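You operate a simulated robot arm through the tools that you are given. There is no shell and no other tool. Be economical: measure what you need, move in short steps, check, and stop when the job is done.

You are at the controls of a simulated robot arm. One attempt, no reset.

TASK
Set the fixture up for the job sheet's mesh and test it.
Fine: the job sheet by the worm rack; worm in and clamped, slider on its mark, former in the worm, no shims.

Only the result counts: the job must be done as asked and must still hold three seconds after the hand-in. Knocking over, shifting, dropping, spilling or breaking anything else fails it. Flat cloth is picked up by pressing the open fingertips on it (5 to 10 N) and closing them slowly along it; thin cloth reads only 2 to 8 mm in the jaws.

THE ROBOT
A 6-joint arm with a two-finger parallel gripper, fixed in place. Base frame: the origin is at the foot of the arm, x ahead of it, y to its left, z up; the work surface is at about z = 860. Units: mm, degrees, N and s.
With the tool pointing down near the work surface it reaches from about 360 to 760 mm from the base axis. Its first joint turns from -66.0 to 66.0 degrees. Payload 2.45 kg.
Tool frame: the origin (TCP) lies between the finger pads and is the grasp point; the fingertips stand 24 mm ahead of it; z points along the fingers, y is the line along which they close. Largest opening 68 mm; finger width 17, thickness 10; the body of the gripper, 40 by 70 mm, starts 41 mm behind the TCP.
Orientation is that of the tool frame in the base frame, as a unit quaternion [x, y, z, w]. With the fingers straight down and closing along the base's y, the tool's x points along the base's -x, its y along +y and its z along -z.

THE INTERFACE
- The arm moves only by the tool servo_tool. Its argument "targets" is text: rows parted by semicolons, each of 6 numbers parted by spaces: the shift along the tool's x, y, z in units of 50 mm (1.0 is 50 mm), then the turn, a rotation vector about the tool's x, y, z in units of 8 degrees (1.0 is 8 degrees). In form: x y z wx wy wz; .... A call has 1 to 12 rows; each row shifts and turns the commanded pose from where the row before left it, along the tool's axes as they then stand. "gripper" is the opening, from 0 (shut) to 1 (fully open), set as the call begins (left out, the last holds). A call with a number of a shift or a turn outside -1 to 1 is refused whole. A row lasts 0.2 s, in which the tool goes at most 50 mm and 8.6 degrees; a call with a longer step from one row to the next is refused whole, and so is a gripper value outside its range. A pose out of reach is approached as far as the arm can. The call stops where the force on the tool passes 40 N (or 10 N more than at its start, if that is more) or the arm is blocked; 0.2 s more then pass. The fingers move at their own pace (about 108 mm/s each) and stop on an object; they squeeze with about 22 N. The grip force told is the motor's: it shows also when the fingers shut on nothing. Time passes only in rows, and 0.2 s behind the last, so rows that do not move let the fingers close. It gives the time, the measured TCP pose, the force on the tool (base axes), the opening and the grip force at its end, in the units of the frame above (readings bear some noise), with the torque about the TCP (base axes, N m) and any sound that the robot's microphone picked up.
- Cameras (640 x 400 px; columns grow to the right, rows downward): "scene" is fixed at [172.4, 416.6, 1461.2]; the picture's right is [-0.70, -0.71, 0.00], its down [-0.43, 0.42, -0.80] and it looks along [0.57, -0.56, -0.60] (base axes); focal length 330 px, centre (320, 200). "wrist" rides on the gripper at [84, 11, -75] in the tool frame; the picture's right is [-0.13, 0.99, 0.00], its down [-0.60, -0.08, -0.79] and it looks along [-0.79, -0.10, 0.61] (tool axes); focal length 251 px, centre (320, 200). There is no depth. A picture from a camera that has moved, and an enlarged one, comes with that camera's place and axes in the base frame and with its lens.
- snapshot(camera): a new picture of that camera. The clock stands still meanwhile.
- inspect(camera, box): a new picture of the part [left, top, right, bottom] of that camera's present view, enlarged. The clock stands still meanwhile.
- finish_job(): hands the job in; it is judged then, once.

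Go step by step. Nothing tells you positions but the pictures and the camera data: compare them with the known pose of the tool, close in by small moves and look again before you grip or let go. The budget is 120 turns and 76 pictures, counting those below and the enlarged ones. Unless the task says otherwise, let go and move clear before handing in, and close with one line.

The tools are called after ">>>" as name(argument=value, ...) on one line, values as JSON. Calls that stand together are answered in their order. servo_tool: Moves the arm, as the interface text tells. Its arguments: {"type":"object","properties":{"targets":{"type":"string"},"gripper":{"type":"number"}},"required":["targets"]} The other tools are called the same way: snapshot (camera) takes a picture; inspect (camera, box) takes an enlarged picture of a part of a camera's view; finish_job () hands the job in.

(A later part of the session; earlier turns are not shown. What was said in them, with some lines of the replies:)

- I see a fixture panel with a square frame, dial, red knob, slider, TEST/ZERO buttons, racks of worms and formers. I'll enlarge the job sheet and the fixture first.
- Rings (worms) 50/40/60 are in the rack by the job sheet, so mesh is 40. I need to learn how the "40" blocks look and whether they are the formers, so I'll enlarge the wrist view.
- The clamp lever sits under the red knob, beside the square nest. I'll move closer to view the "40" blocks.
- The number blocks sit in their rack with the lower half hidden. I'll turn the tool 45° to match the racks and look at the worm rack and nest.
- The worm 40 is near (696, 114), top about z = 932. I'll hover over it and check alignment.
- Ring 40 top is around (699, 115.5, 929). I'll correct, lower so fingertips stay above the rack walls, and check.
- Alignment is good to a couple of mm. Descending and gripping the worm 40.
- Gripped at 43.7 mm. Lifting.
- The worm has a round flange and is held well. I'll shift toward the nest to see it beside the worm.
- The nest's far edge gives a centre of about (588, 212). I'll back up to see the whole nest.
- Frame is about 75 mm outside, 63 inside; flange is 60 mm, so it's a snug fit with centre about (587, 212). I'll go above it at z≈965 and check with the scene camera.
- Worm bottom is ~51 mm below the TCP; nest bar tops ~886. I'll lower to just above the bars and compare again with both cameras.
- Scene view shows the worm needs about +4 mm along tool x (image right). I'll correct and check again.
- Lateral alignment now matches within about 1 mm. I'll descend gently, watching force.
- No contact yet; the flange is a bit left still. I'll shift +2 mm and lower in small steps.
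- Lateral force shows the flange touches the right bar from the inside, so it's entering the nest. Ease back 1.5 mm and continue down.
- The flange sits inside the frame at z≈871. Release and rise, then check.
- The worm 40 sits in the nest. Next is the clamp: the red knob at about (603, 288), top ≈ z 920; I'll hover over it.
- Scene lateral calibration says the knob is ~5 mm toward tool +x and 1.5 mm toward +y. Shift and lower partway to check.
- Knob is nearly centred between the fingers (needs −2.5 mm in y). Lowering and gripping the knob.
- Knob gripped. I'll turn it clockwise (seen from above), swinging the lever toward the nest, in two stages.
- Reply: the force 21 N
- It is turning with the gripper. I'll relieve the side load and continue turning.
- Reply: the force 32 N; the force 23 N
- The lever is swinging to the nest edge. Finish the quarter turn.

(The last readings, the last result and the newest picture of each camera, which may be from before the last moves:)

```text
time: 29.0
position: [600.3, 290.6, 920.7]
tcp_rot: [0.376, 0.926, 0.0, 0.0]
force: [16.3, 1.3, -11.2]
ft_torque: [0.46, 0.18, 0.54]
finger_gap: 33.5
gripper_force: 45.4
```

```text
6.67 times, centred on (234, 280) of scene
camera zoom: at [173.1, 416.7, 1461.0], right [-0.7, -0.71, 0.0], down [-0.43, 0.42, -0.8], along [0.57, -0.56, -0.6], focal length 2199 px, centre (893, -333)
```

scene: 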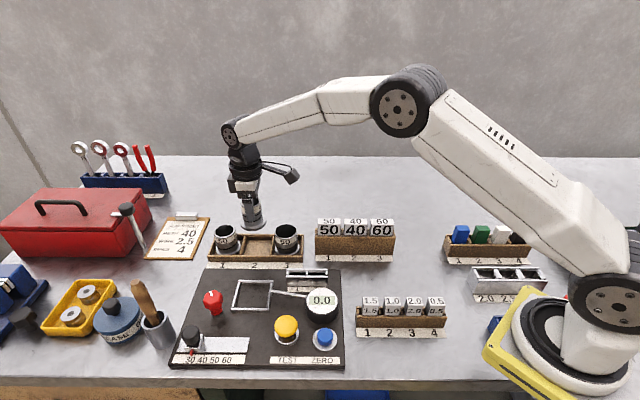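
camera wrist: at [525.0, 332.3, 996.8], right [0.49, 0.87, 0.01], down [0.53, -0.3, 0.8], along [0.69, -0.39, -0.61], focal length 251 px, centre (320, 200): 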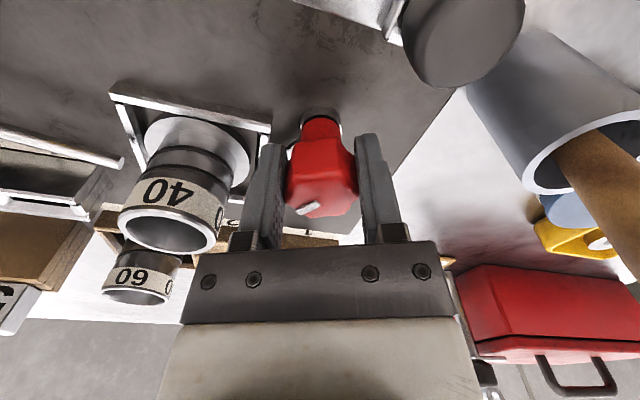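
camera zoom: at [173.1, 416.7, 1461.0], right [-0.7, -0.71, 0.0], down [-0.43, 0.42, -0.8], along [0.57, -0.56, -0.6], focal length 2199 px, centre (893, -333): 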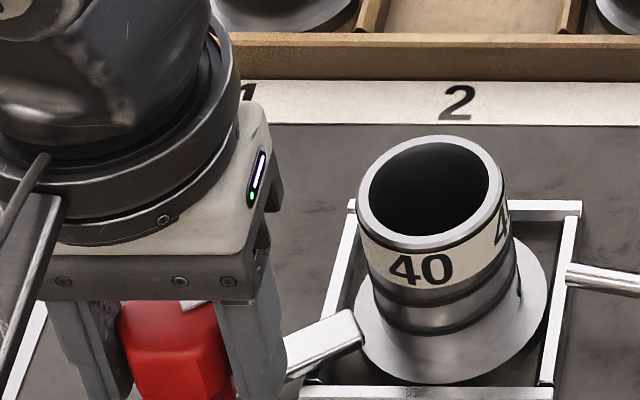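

Torque of 0.54 N·m indicates the stop at about 90°; the lever lies over the flange. Release and rise.

>>> servo_tool(targets="0 0 0 0 0 0;0 0 0 0 0 0;0 0 0 0 0 0", gripper=0.9)

>>> servo_tool(targets="0 0 -0.4 0 0 0;0 0 -0.9 0 0 0;0 0 -0.9 0 0 0;0 0 0 0 0 0")

>>> inspect(camera="scene", box=[166, 250, 346, 372])

>>> snapshot(camera="wrist")

```text
time: 29.8
position: [600.3, 292.6, 921.2]
tcp_rot: [0.377, 0.926, 0.001, 0.0]
force: [0.3, -0.1, -0.1]
ft_torque: [0.01, 0.01, 0.01]
finger_gap: 61.0
gripper_force: 0.1
```

```text
time: 30.8
position: [600.1, 288.0, 1031.0]
tcp_rot: [0.377, 0.926, 0.0, 0.0]
force: [1.2, 0.0, -0.1]
ft_torque: [0.0, -0.05, 0.0]
finger_gap: 61.0
gripper_force: 0.0
```

```text
3.28 times, centred on (256, 311) of scene
camera zoom: at [172.4, 416.6, 1461.2], right [-0.7, -0.71, 0.0], down [-0.43, 0.42, -0.8], along [0.57, -0.56, -0.6], focal length 1082 px, centre (530, -164)
```

zoom: 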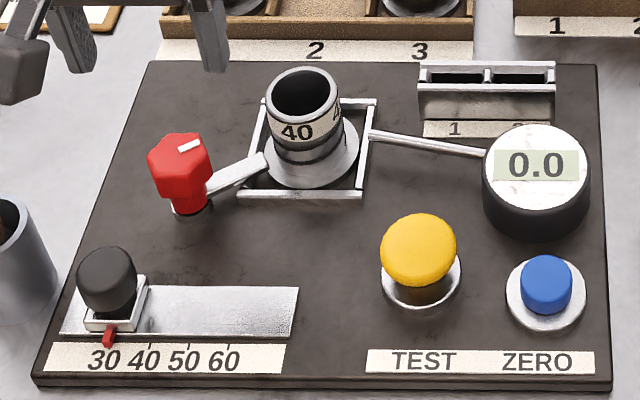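

```text
30 pictures are left
camera wrist: at [546.5, 355.6, 1106.8], right [0.79, 0.62, 0.0], down [0.38, -0.48, 0.79], along [0.49, -0.62, -0.61], focal length 251 px, centre (320, 200)
```

wrist: 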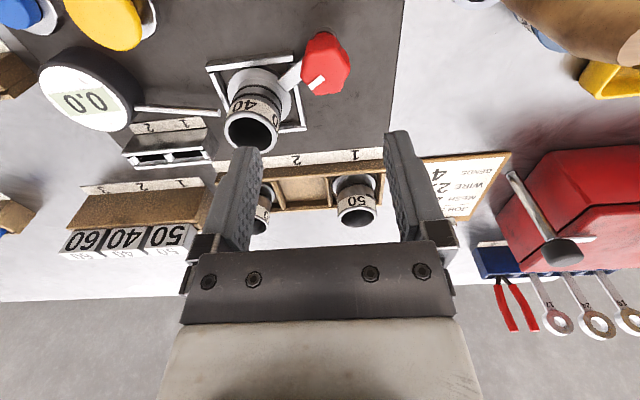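

The clamp lever is on the flange. Next the slider: its black knob at about (577, 350) must go ~22 mm to 40; I'll hover over it.

>>> servo_tool(targets="0.6 0.28 0 0 0 0;0.6 0.28 0 0 0 0;0 0 0.5 0 0 0;0 0 0.5 0 0 0;0 0 0 0 0 0")

>>> snapshot(camera="wrist")

>>> inspect(camera="scene", box=[126, 275, 286, 375])

```text
time: 32.0
position: [576.0, 351.2, 980.2]
tcp_rot: [0.377, 0.926, -0.001, -0.001]
force: [0.4, -0.5, 0.2]
ft_torque: [0.0, 0.01, 0.0]
finger_gap: 61.1
gripper_force: 0.0
```

```text
29 pictures are left
camera wrist: at [523.8, 419.0, 1056.9], right [0.79, 0.62, 0.0], down [0.38, -0.48, 0.79], along [0.49, -0.62, -0.61], focal length 251 px, centre (320, 200)
```

wrist: 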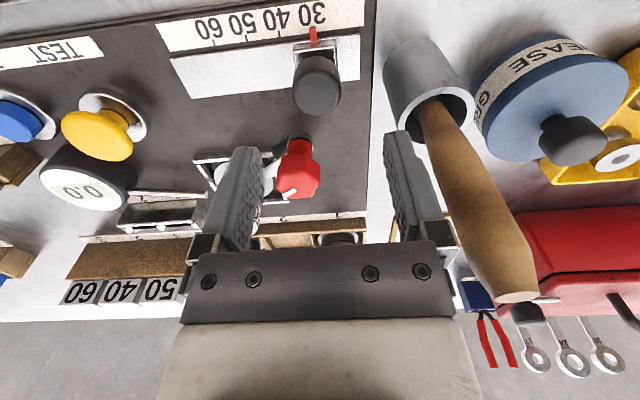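

```text
4.00 times, centred on (206, 325) of scene
camera zoom: at [172.4, 416.6, 1461.2], right [-0.7, -0.71, 0.0], down [-0.43, 0.42, -0.8], along [0.57, -0.56, -0.6], focal length 1320 px, centre (776, -300)
```

zoom: 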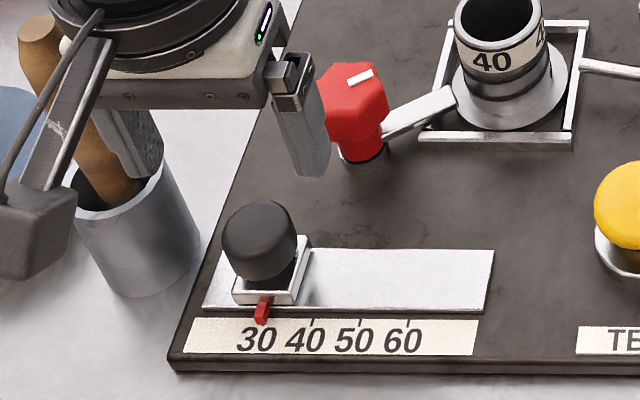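

The cup with the brush is close to the finger in this orientation, so I'll rotate the tool back 90° so the fingers straddle the knob front/back.

>>> servo_tool(targets="0 -0.03 -0.4 0 0 0;0 0 0 0 0 -1;0 0 0 0 0 -1;0 0 0 0 0 -1;0 0 0 0 0 -1;0 0 0 0 0 -1;0 0 0 0 0 -1;0 0 0 0 0 -1;0 0 0 0 0 -1;0 0 0 0 0 -1;0 0 0 0 0 -1;0 0 0 0 0 -1", gripper=0.95)

>>> servo_tool(targets="0 0 0 0 0 -0.2;0 0 0.6 0 0 0;0 0 0.45 0 0 0;0 0 0 0 0 0")

>>> inspect(camera="scene", box=[126, 275, 286, 375])

>>> snapshot(camera="wrist")

```text
time: 34.6
position: [576.0, 350.9, 1002.1]
tcp_rot: [-0.374, 0.928, 0.0, 0.0]
force: [0.1, -0.2, -0.7]
ft_torque: [-0.02, -0.03, -0.06]
finger_gap: 64.6
gripper_force: 0.1
```

```text
time: 35.6
position: [574.6, 350.8, 949.5]
tcp_rot: [-0.385, 0.923, 0.0, 0.001]
force: [-0.3, 0.5, 0.6]
ft_torque: [-0.02, -0.02, -0.01]
finger_gap: 64.7
gripper_force: 0.1
```

```text
4.00 times, centred on (206, 325) of scene
camera zoom: at [172.4, 416.6, 1461.2], right [-0.7, -0.71, 0.0], down [-0.43, 0.42, -0.8], along [0.57, -0.56, -0.6], focal length 1320 px, centre (776, -300)
```

zoom: 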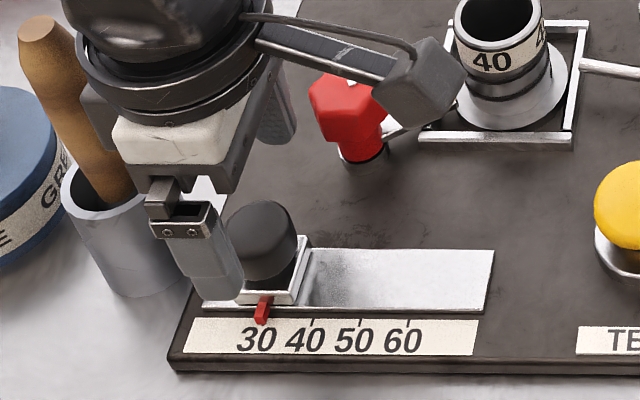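

```text
26 pictures are left
camera wrist: at [507.2, 299.9, 1025.5], right [-0.61, 0.79, 0.0], down [0.48, 0.37, 0.79], along [0.63, 0.49, -0.61], focal length 251 px, centre (320, 200)
```

wrist: 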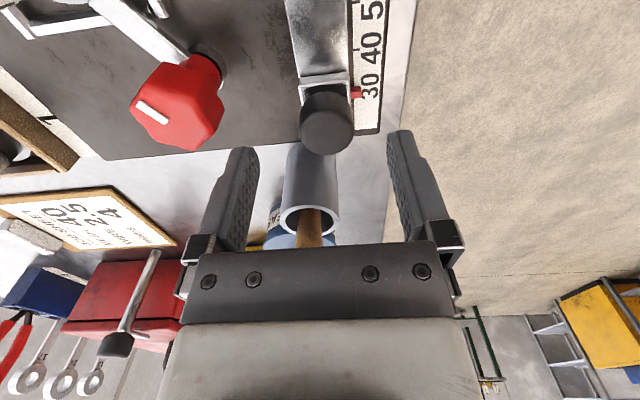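

Aligned with the slider knob; descend and grip.

>>> servo_tool(targets="0 0 0.34 0 0 0;0 0 0.32 0 0 0;0 0 0 0 0 0")

>>> servo_tool(targets="0 0 0 0 0 0;0 0 0 0 0 0;0 0 0 0 0 0", gripper=0.3)

```text
time: 36.4
position: [576.2, 349.6, 915.4]
tcp_rot: [-0.384, 0.923, 0.0, 0.0]
force: [0.1, 0.2, 0.2]
ft_torque: [-0.02, 0.0, -0.02]
finger_gap: 64.7
gripper_force: 0.1
```

```text
time: 37.2
position: [574.7, 351.9, 916.6]
tcp_rot: [-0.386, 0.923, 0.0, -0.001]
force: [-12.8, 14.4, -0.4]
ft_torque: [0.16, 0.26, -0.01]
finger_gap: 35.9
gripper_force: 9.5
```

Gripped; relieve the side load by +2 mm in y, then slide 20 mm toward 40.

>>> servo_tool(targets="0 0.04 0 0 0 0;0 0 0 0 0 0")

>>> servo_tool(targets="0.1 0 0 0 0 0;0.1 0 0 0 0 0;0.1 0 0 0 0 0;0.1 0 0 0 0 0;0 0 0 0 0 0")

>>> inspect(camera="scene", box=[156, 320, 252, 380])

```text
time: 37.8
position: [573.8, 352.7, 914.4]
tcp_rot: [-0.385, 0.923, -0.001, 0.0]
force: [-11.6, 11.9, -3.3]
ft_torque: [0.22, 0.07, 0.0]
finger_gap: 34.0
gripper_force: 8.9
```

```text
time: 39.0
position: [560.2, 338.1, 916.2]
tcp_rot: [-0.385, 0.923, -0.001, -0.001]
force: [-13.3, 8.2, -6.1]
ft_torque: [0.05, 0.16, 0.05]
finger_gap: 32.5
gripper_force: 7.7
```

```text
6.67 times, centred on (204, 350) of scene
camera zoom: at [172.2, 416.8, 1461.1], right [-0.7, -0.71, 0.0], down [-0.43, 0.42, -0.8], along [0.57, -0.56, -0.6], focal length 2199 px, centre (1093, -800)
```

zoom: 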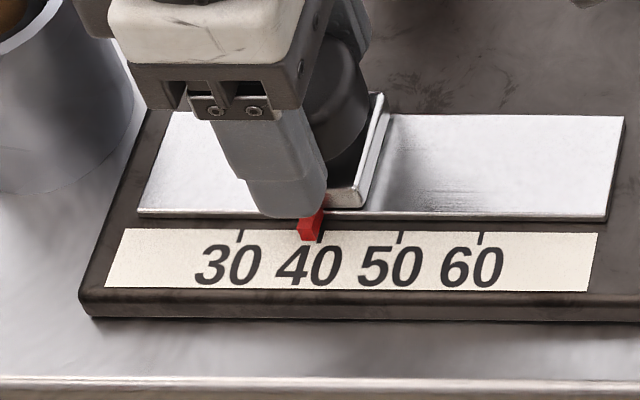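

Pointer is about 2 mm short of the 40 tick. Nudge.

>>> servo_tool(targets="0.04 0 0 0 0 0;0 0 0 0 0 0")

>>> inspect(camera="scene", box=[180, 335, 228, 365])

```text
time: 39.6
position: [557.9, 338.1, 915.7]
tcp_rot: [-0.385, 0.923, 0.0, 0.0]
force: [-10.1, 10.1, -5.9]
ft_torque: [0.17, 0.08, 0.05]
finger_gap: 31.4
gripper_force: 6.9
```

```text
13.33 times, centred on (204, 350) of scene
camera zoom: at [172.3, 416.9, 1461.1], right [-0.7, -0.71, 0.0], down [-0.43, 0.42, -0.8], along [0.57, -0.56, -0.6], focal length 4399 px, centre (1867, -1800)
```

zoom: 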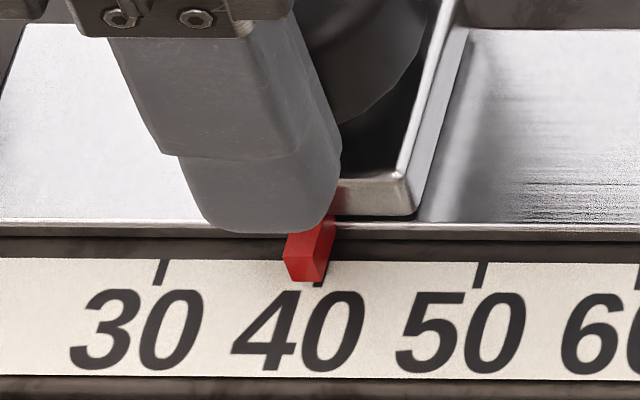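

About 1 mm more is needed. Nudge again.

>>> servo_tool(targets="0.03 0.02 0 0 0 0;0 0 0 0 0 0")

>>> inspect(camera="scene", box=[180, 335, 228, 365])

```text
time: 40.2
position: [557.5, 337.4, 916.7]
tcp_rot: [-0.385, 0.923, 0.0, 0.001]
force: [-6.4, 9.5, -4.5]
ft_torque: [0.18, 0.02, -0.02]
finger_gap: 29.9
gripper_force: 6.0
```

```text
13.33 times, centred on (204, 350) of scene
camera zoom: at [172.3, 416.9, 1461.1], right [-0.7, -0.71, 0.0], down [-0.43, 0.42, -0.8], along [0.57, -0.56, -0.6], focal length 4399 px, centre (1867, -1800)
```

zoom: 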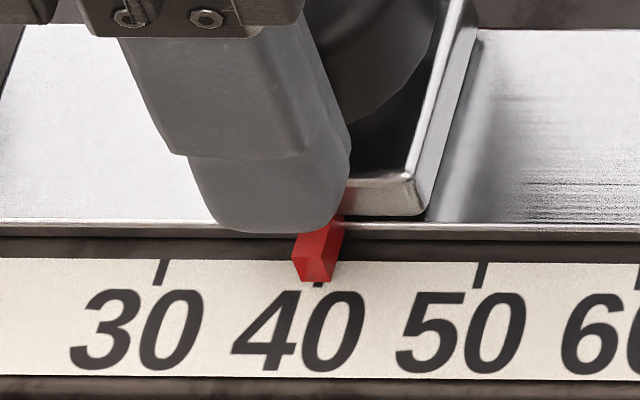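

The pointer is essentially on the 40 tick. Release and look.

>>> servo_tool(targets="0 0 0 0 0 0;0 0 0 0 0 0", gripper=0.95)

>>> servo_tool(targets="0 0 -0.4 0 0 0;0 0 -0.9 0 0 0;0 0 -0.9 0 0 0;0 0 0 0 0 0")

>>> inspect(camera="scene", box=[180, 335, 228, 365])

```text
time: 40.8
position: [558.1, 337.9, 916.9]
tcp_rot: [-0.385, 0.923, 0.0, 0.0]
force: [-0.2, -0.7, -0.6]
ft_torque: [-0.03, 0.0, 0.01]
finger_gap: 64.6
gripper_force: 0.1
```

```text
time: 41.8
position: [555.5, 337.6, 1025.8]
tcp_rot: [-0.385, 0.923, 0.0, 0.0]
force: [0.8, 0.2, -0.7]
ft_torque: [0.01, 0.01, -0.02]
finger_gap: 64.7
gripper_force: 0.0
```

```text
13.33 times, centred on (204, 350) of scene
camera zoom: at [172.4, 416.6, 1461.2], right [-0.7, -0.71, 0.0], down [-0.43, 0.42, -0.8], along [0.57, -0.56, -0.6], focal length 4399 px, centre (1867, -1800)
```

zoom: 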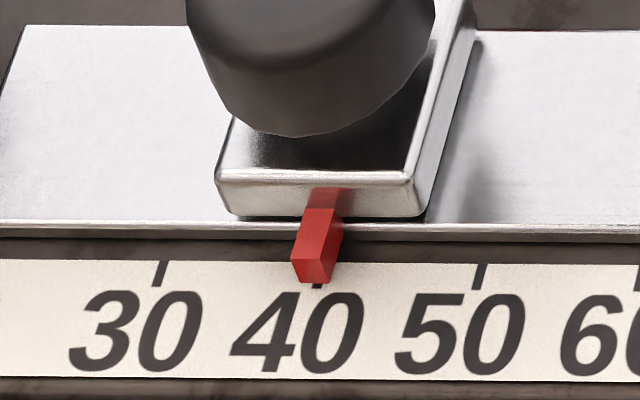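

Slider is on 40. Now the former: block 40, top ≈ z 957 near (536, −54). I'll hover above it.

>>> servo_tool(targets="0.73 -0.654 0 0 0 0;0.73 -0.654 0 0 0 0;0.73 -0.654 0 0 0 0;0.73 -0.654 0 0 0 0;0.73 -0.654 0 0 0 0;0.73 -0.654 0 0 0 0;0.73 -0.654 0 0 0 0;0.73 -0.654 0 0 0 0;0 0 0 0 0 0")

>>> snapshot(camera="wrist")

>>> inspect(camera="scene", box=[286, 170, 446, 270])

```text
time: 43.8
position: [536.8, -52.0, 1027.7]
tcp_rot: [-0.385, 0.923, -0.001, 0.0]
force: [-0.7, 0.5, -0.2]
ft_torque: [0.01, 0.01, 0.03]
finger_gap: 64.8
gripper_force: 0.0
```

```text
21 pictures are left
camera wrist: at [468.9, -103.9, 1103.1], right [-0.61, 0.79, 0.0], down [0.48, 0.37, 0.79], along [0.63, 0.49, -0.61], focal length 251 px, centre (320, 200)
```

wrist: 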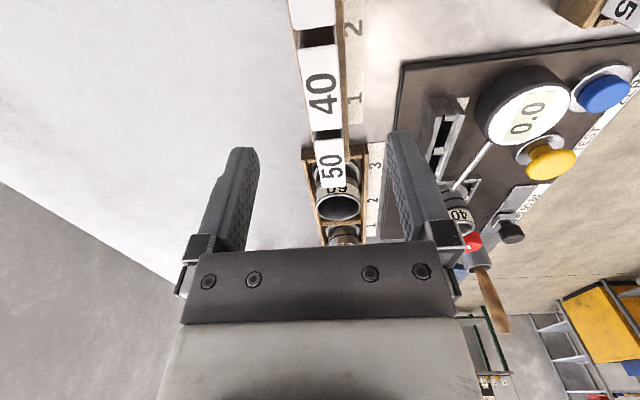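

```text
4.00 times, centred on (366, 220) of scene
camera zoom: at [172.5, 416.5, 1461.2], right [-0.7, -0.71, 0.0], down [-0.43, 0.42, -0.8], along [0.57, -0.56, -0.6], focal length 1320 px, centre (136, 120)
```

zoom: 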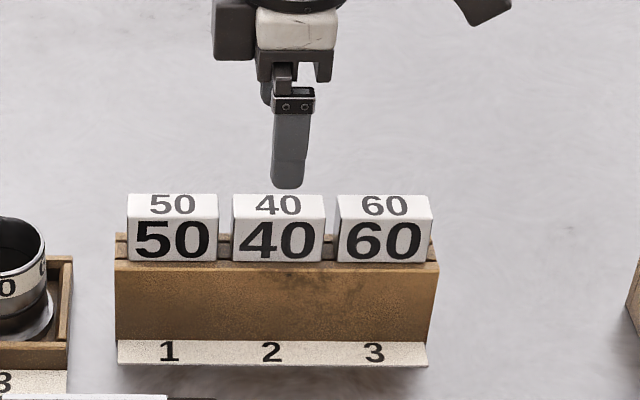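

Shift +6 mm in x, +3 in y, descend and grip the block's head.

>>> servo_tool(targets="0.125 0.06 0 0 0 0;0 0 0.7 0 0 0;0 0 0.4 0 0 0;0 0 0.36 0 0 0;0 0 0 0 0 0")

>>> servo_tool(targets="0 0 0 0 0 0;0 0 0 0 0 0;0 0 0 0 0 0", gripper=0)

>>> inspect(camera="scene", box=[286, 170, 446, 270])

```text
time: 45.0
position: [531.8, -55.7, 952.8]
tcp_rot: [-0.385, 0.923, 0.0, 0.0]
force: [0.6, 0.2, 0.4]
ft_torque: [-0.01, 0.03, -0.01]
finger_gap: 64.6
gripper_force: 0.0
```

```text
time: 45.8
position: [531.2, -56.1, 953.2]
tcp_rot: [-0.385, 0.923, 0.001, 0.001]
force: [0.0, -0.5, -1.0]
ft_torque: [0.03, -0.02, 0.02]
finger_gap: 21.9
gripper_force: 21.8
```

```text
4.00 times, centred on (366, 220) of scene
camera zoom: at [172.5, 416.6, 1461.2], right [-0.7, -0.71, 0.0], down [-0.43, 0.42, -0.8], along [0.57, -0.56, -0.6], focal length 1320 px, centre (136, 120)
```

zoom: 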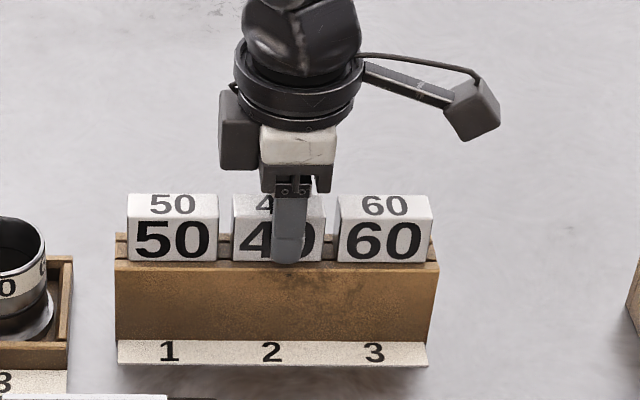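

Gripped centrally (21.9 mm). Lift slowly clear and look at the plug.

>>> servo_tool(targets="0 0 -0.3 0 0 0;0 0 -0.5 0 0 0;0 0 -0.7 0 0 0;0 0 -0.7 0 0 0;0 0 0 0 0 0")

>>> inspect(camera="scene", box=[286, 150, 446, 250])

>>> snapshot(camera="wrist")

```text
time: 47.0
position: [528.4, -55.7, 1063.5]
tcp_rot: [-0.385, 0.923, 0.0, 0.001]
force: [1.1, 0.3, -1.5]
ft_torque: [-0.02, 0.01, 0.04]
finger_gap: 21.6
gripper_force: 22.3
```

```text
4.00 times, centred on (366, 200) of scene
camera zoom: at [172.5, 416.6, 1461.2], right [-0.7, -0.71, 0.0], down [-0.43, 0.42, -0.8], along [0.57, -0.56, -0.6], focal length 1320 px, centre (136, 200)
```

zoom: 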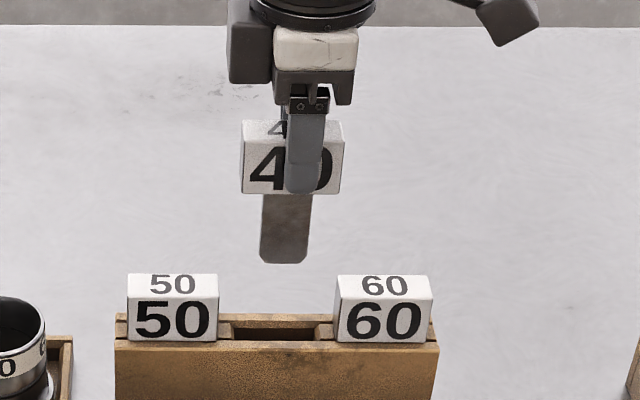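

```text
17 pictures are left
camera wrist: at [462.5, -106.5, 1139.9], right [-0.61, 0.79, 0.0], down [0.48, 0.37, 0.79], along [0.63, 0.49, -0.61], focal length 251 px, centre (320, 200)
```

wrist: 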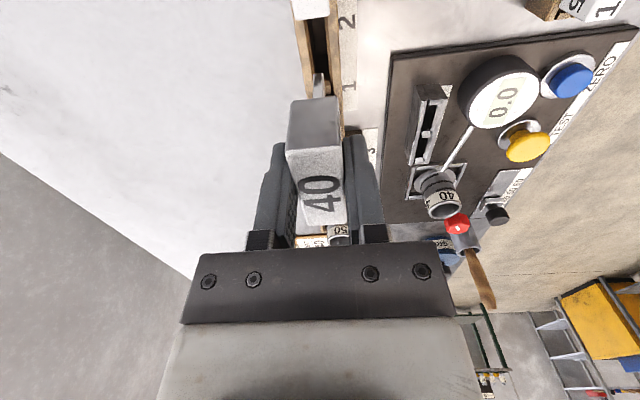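

The former has a ~28 mm wide tongue, 58 mm long, bottom 87 mm below TCP. I'll carry it to above the worm.

>>> servo_tool(targets="0 0 -0.3 0 0 0;-0.751 0.494 0 0 0 0;-0.751 0.494 0 0 0 0;-0.751 0.494 0 0 0 0;-0.751 0.494 0 0 0 0;-0.751 0.494 0 0 0 0;-0.751 0.494 0 0 0 0;0 0 0.5 0 0 0;0 0 0 0 0 0")

>>> inspect(camera="scene", box=[186, 215, 314, 295])

>>> snapshot(camera="wrist")

```text
time: 49.0
position: [583.1, 207.9, 1051.6]
tcp_rot: [-0.385, 0.923, 0.0, 0.001]
force: [0.0, 0.5, -1.6]
ft_torque: [0.0, 0.05, 0.0]
finger_gap: 22.0
gripper_force: 22.0
```

```text
5.00 times, centred on (250, 255) of scene
camera zoom: at [172.5, 416.6, 1461.2], right [-0.7, -0.71, 0.0], down [-0.43, 0.42, -0.8], along [0.57, -0.56, -0.6], focal length 1650 px, centre (670, -75)
```

zoom: 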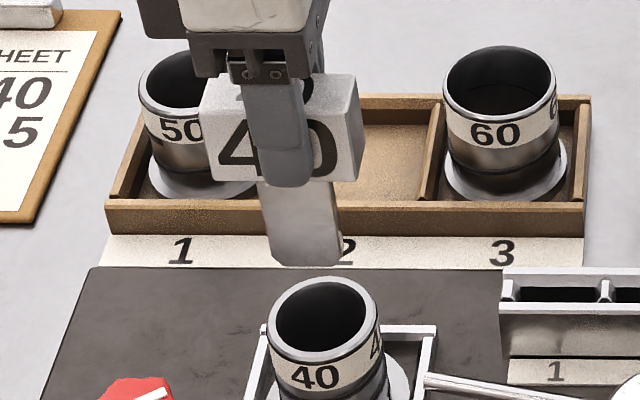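

```text
15 pictures are left
camera wrist: at [515.9, 157.8, 1127.7], right [-0.61, 0.79, 0.0], down [0.48, 0.37, 0.79], along [0.63, 0.49, -0.61], focal length 251 px, centre (320, 200)
```

wrist: 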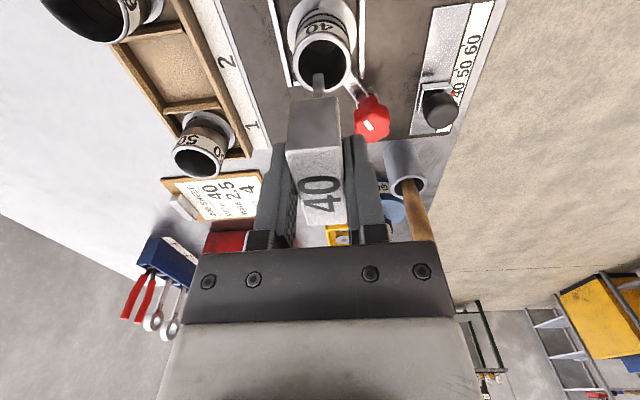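

Tongue must go ~+3.4 mm in x and +1.8 in y. Correct and lower to just above the mouth.

>>> servo_tool(targets="0.068 0.036 0 0 0 0;0 0 0.44 0 0 0;0 0 0 0 0 0")

>>> inspect(camera="scene", box=[202, 230, 298, 290])

>>> inspect(camera="wrist", box=[240, 20, 400, 120])

```text
time: 49.8
position: [579.4, 207.6, 1029.5]
tcp_rot: [-0.386, 0.923, 0.001, 0.0]
force: [-0.2, 0.2, -1.4]
ft_torque: [0.02, 0.01, -0.01]
finger_gap: 22.1
gripper_force: 21.7
```

```text
6.67 times, centred on (250, 260) of scene
camera zoom: at [172.5, 416.6, 1461.2], right [-0.7, -0.71, 0.0], down [-0.43, 0.42, -0.8], along [0.57, -0.56, -0.6], focal length 2199 px, centre (787, -200)
```

zoom: 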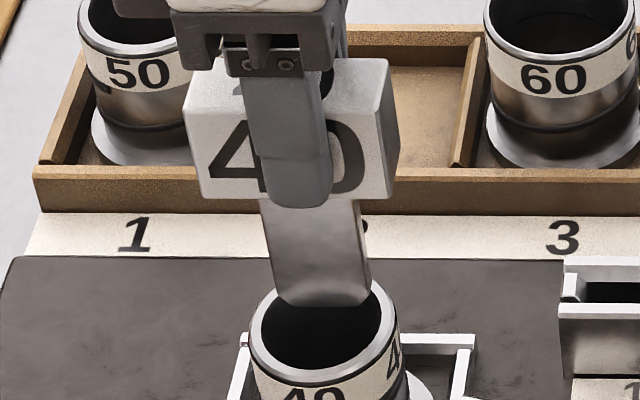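

```text
4.00 times, centred on (320, 70) of wrist
camera zoom: at [512.4, 156.0, 1106.1], right [-0.61, 0.79, 0.0], down [0.48, 0.37, 0.79], along [0.63, 0.49, -0.61], focal length 1006 px, centre (320, 720)
```

zoom: 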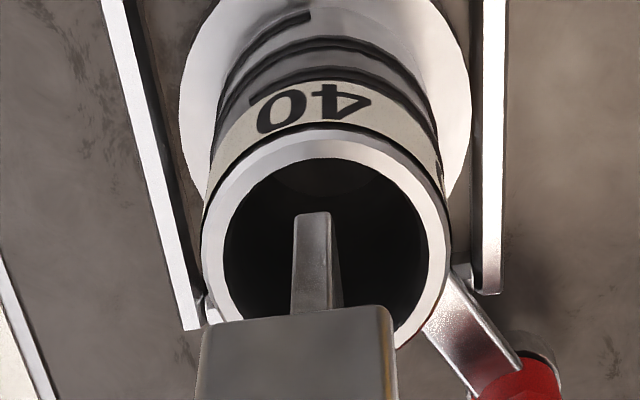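

Alignment is good (y +1.5 mm). Insert slowly.

>>> servo_tool(targets="0 0.03 0 0 0 0;0 0 0.3 0 0 0;0 0 0.3 0 0 0;0 0 0.3 0 0 0;0 0 0.2 0 0 0;0 0 0 0 0 0")

>>> inspect(camera="scene", box=[190, 230, 318, 310])

```text
time: 51.2
position: [580.1, 208.3, 974.1]
tcp_rot: [-0.385, 0.923, 0.001, 0.0]
force: [-0.6, 0.7, -1.4]
ft_torque: [-0.01, -0.01, 0.0]
finger_gap: 21.8
gripper_force: 21.6
```

```text
5.00 times, centred on (254, 270) of scene
camera zoom: at [172.5, 416.6, 1461.2], right [-0.7, -0.71, 0.0], down [-0.43, 0.42, -0.8], along [0.57, -0.56, -0.6], focal length 1650 px, centre (650, -150)
```

zoom: 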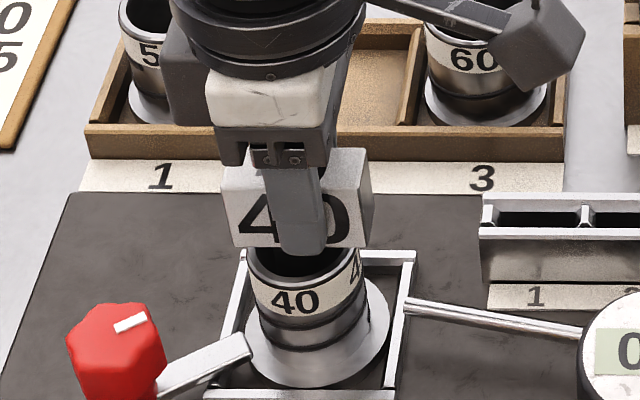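

Tongue is inside the worm freely. Lower to seating.

>>> servo_tool(targets="0 0 0.06 0 0 0;0 0 0.06 0 0 0;0 0 0.05 0 0 0;0 0 0.05 0 0 0;0 0 0.04 0 0 0;0 0 0.04 0 0 0;0 0 0 0 0 0")

>>> inspect(camera="scene", box=[190, 230, 318, 310])

```text
time: 52.8
position: [579.9, 208.7, 962.4]
tcp_rot: [-0.384, 0.923, 0.001, 0.002]
force: [1.2, 1.4, 17.3]
ft_torque: [0.13, -0.07, 0.01]
finger_gap: 22.0
gripper_force: 22.2
```

```text
5.00 times, centred on (254, 270) of scene
camera zoom: at [172.1, 416.5, 1461.2], right [-0.7, -0.71, 0.0], down [-0.43, 0.42, -0.8], along [0.57, -0.56, -0.6], focal length 1650 px, centre (650, -150)
```

zoom: 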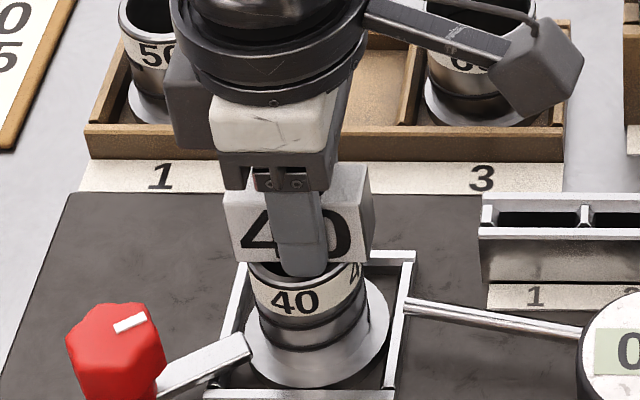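

Contact at the expected height, so the head is resting on the worm. Release and rise, then verify.

>>> servo_tool(targets="0 0 -0.02 0 0 0;0 0 0 0 0 0;0 0 0 0 0 0", gripper=0.9)

>>> servo_tool(targets="0 0 -0.3 0 0 0;0 0 -0.9 0 0 0;0 0 -0.5 0 0 0;0 0 0 0 0 0")

>>> inspect(camera="scene", box=[166, 230, 346, 370])

```text
time: 53.6
position: [578.6, 207.3, 962.7]
tcp_rot: [-0.385, 0.923, 0.0, 0.0]
force: [0.3, 0.4, 0.2]
ft_torque: [-0.01, 0.01, 0.01]
finger_gap: 61.4
gripper_force: 0.1
```

```text
time: 54.6
position: [579.3, 207.6, 1046.4]
tcp_rot: [-0.385, 0.923, 0.0, 0.0]
force: [0.5, -0.2, -0.2]
ft_torque: [0.0, 0.01, 0.01]
finger_gap: 61.1
gripper_force: 0.0
```

```text
2.86 times, centred on (256, 300) of scene
camera zoom: at [172.4, 416.6, 1461.2], right [-0.7, -0.71, 0.0], down [-0.43, 0.42, -0.8], along [0.57, -0.56, -0.6], focal length 942 px, centre (503, -86)
```

zoom: 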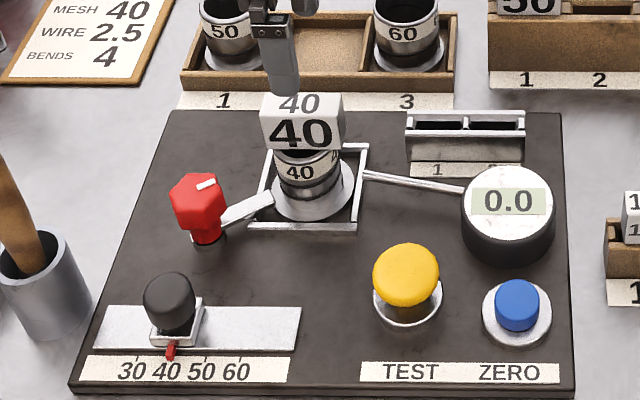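

All is set: clamp on, slider at 40, former 40 in the worm, shim holder empty. Now move over the yellow TEST button (~(464, 217)) with fingers shut.

>>> servo_tool(targets="0.5 0.59 0 0 0 0;0.5 0.59 0 0 0 0;0.5 0.59 0 0 0 0;0 0 0.9 0 0 0;0 0 0.8 0 0 0;0 0 0 0 0 0", gripper=0)

>>> inspect(camera="scene", box=[206, 265, 366, 365])

>>> snapshot(camera="wrist")

```text
time: 56.0
position: [462.5, 216.5, 964.5]
tcp_rot: [-0.385, 0.923, 0.0, 0.0]
force: [0.2, 0.6, 0.3]
ft_torque: [-0.02, -0.02, -0.01]
finger_gap: 0.1
gripper_force: 22.2
```

```text
4.00 times, centred on (286, 315) of scene
camera zoom: at [172.4, 416.6, 1461.2], right [-0.7, -0.71, 0.0], down [-0.43, 0.42, -0.8], along [0.57, -0.56, -0.6], focal length 1320 px, centre (456, -260)
```

zoom: 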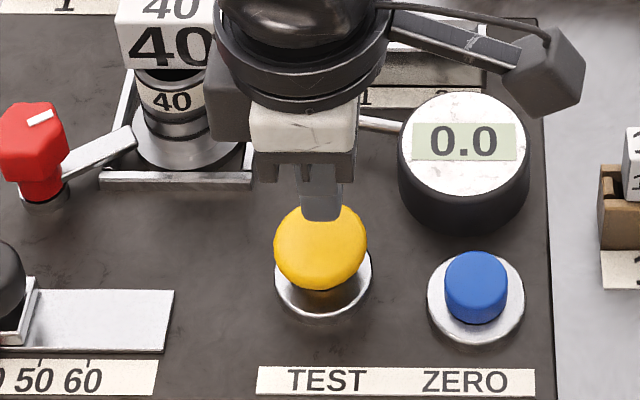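

```text
8 pictures are left
camera wrist: at [395.4, 166.1, 1039.2], right [-0.61, 0.79, 0.0], down [0.48, 0.37, 0.79], along [0.63, 0.49, -0.61], focal length 251 px, centre (320, 200)
```

wrist: 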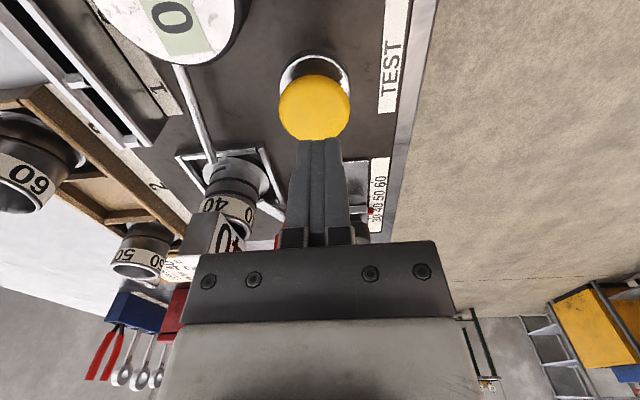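

Fingertips are centred over the TEST button. Press down gently.

>>> servo_tool(targets="0 0 0.1 0 0 0;0 0 0.1 0 0 0;0 0 0.1 0 0 0;0 0 0.06 0 0 0;0 0 0.06 0 0 0;0 0 0.04 0 0 0;0 0 0.04 0 0 0;0 0 0 0 0 0")

```text
time: 57.8
position: [464.0, 215.2, 936.2]
tcp_rot: [-0.384, 0.923, 0.001, 0.0]
force: [0.5, 0.5, 0.5]
ft_torque: [0.04, -0.01, -0.01]
finger_gap: 0.0
gripper_force: 22.4
```

>>> servo_tool(targets="0 0 0.04 0 0 0;0 0 0.04 0 0 0;0 0 0.04 0 0 0;0 0 0.04 0 0 0;0 0 0.04 0 0 0;0 0 0.04 0 0 0;0 0 0 0 0 0")

```text
time: 59.5
position: [463.1, 217.6, 929.0]
tcp_rot: [-0.386, 0.923, 0.0, 0.002]
force: [-8.9, -5.3, 25.3]
ft_torque: [-0.11, 0.09, -0.05]
finger_gap: 0.0
gripper_force: 22.0
heard: click
stopped in row 7: the force on the tool passed its limit at 41 N (the readings are from after the stop); the commanded pose is now the measured one
```

A click was heard. Lift off and look at the readout.

>>> servo_tool(targets="0 0 -0.3 0 0 0;0 0 -0.9 0 0 0;0 0 -0.8 0 0 0;0 0 0 0 0 0;0 0 0 0 0 0;0 0 0 0 0 0")

>>> inspect(camera="scene", box=[166, 240, 356, 370])

```text
time: 60.9
position: [463.1, 217.6, 1026.4]
tcp_rot: [-0.386, 0.923, 0.001, 0.001]
force: [1.2, -0.1, -0.5]
ft_torque: [0.0, -0.02, -0.02]
finger_gap: 0.0
gripper_force: 22.5
```

```text
3.08 times, centred on (261, 305) of scene
camera zoom: at [172.4, 416.6, 1461.2], right [-0.7, -0.71, 0.0], down [-0.43, 0.42, -0.8], along [0.57, -0.56, -0.6], focal length 1015 px, centre (502, -123)
```

zoom: 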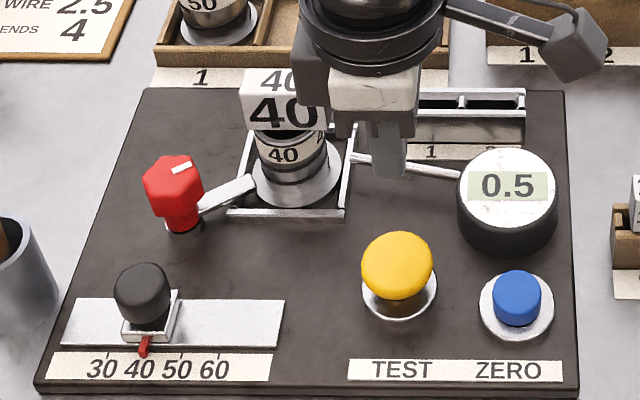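

The test ran: there was a click and the readout went from 0.0 to 0.5. The worm is clamped, the pointer is on 40, former 40 is in the worm and the shim holder is empty. The arm is clear, so I'm handing in.

>>> servo_tool(targets="0 0 -0.8 0 0 0;0 0 0 0 0 0")

>>> inspect(camera="scene", box=[180, 250, 276, 365])

```text
time: 61.5
position: [462.2, 216.9, 1065.6]
tcp_rot: [-0.385, 0.923, 0.0, 0.001]
force: [0.0, 0.6, -0.1]
ft_torque: [0.03, 0.02, 0.02]
finger_gap: 0.0
gripper_force: 21.9
```

```text
3.48 times, centred on (228, 308) of scene
camera zoom: at [172.4, 416.6, 1461.2], right [-0.7, -0.71, 0.0], down [-0.43, 0.42, -0.8], along [0.57, -0.56, -0.6], focal length 1148 px, centre (640, -174)
```

zoom: 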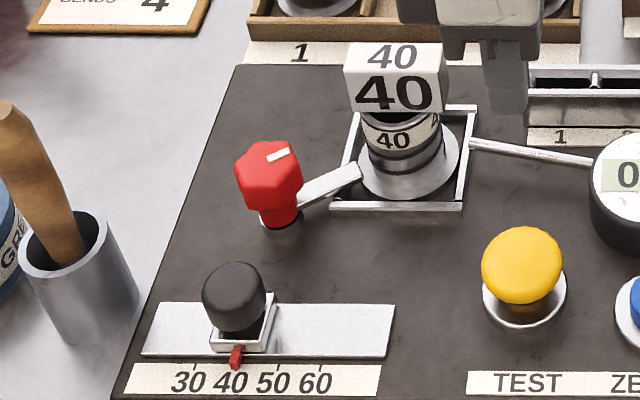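

The final picture shows everything still in place and the arm clear; handing in.

>>> finish_job()

```text
The job is handed in.
```

The fixture is set for mesh 40: worm 40 is in the nest and clamped, the slider is on 40, former 40 is in the worm, and no shims are fitted. I pressed TEST once; it clicked and the readout went from 0.0 to 0.5. Nothing on the bench says what the readout should be, so I left it as it was.
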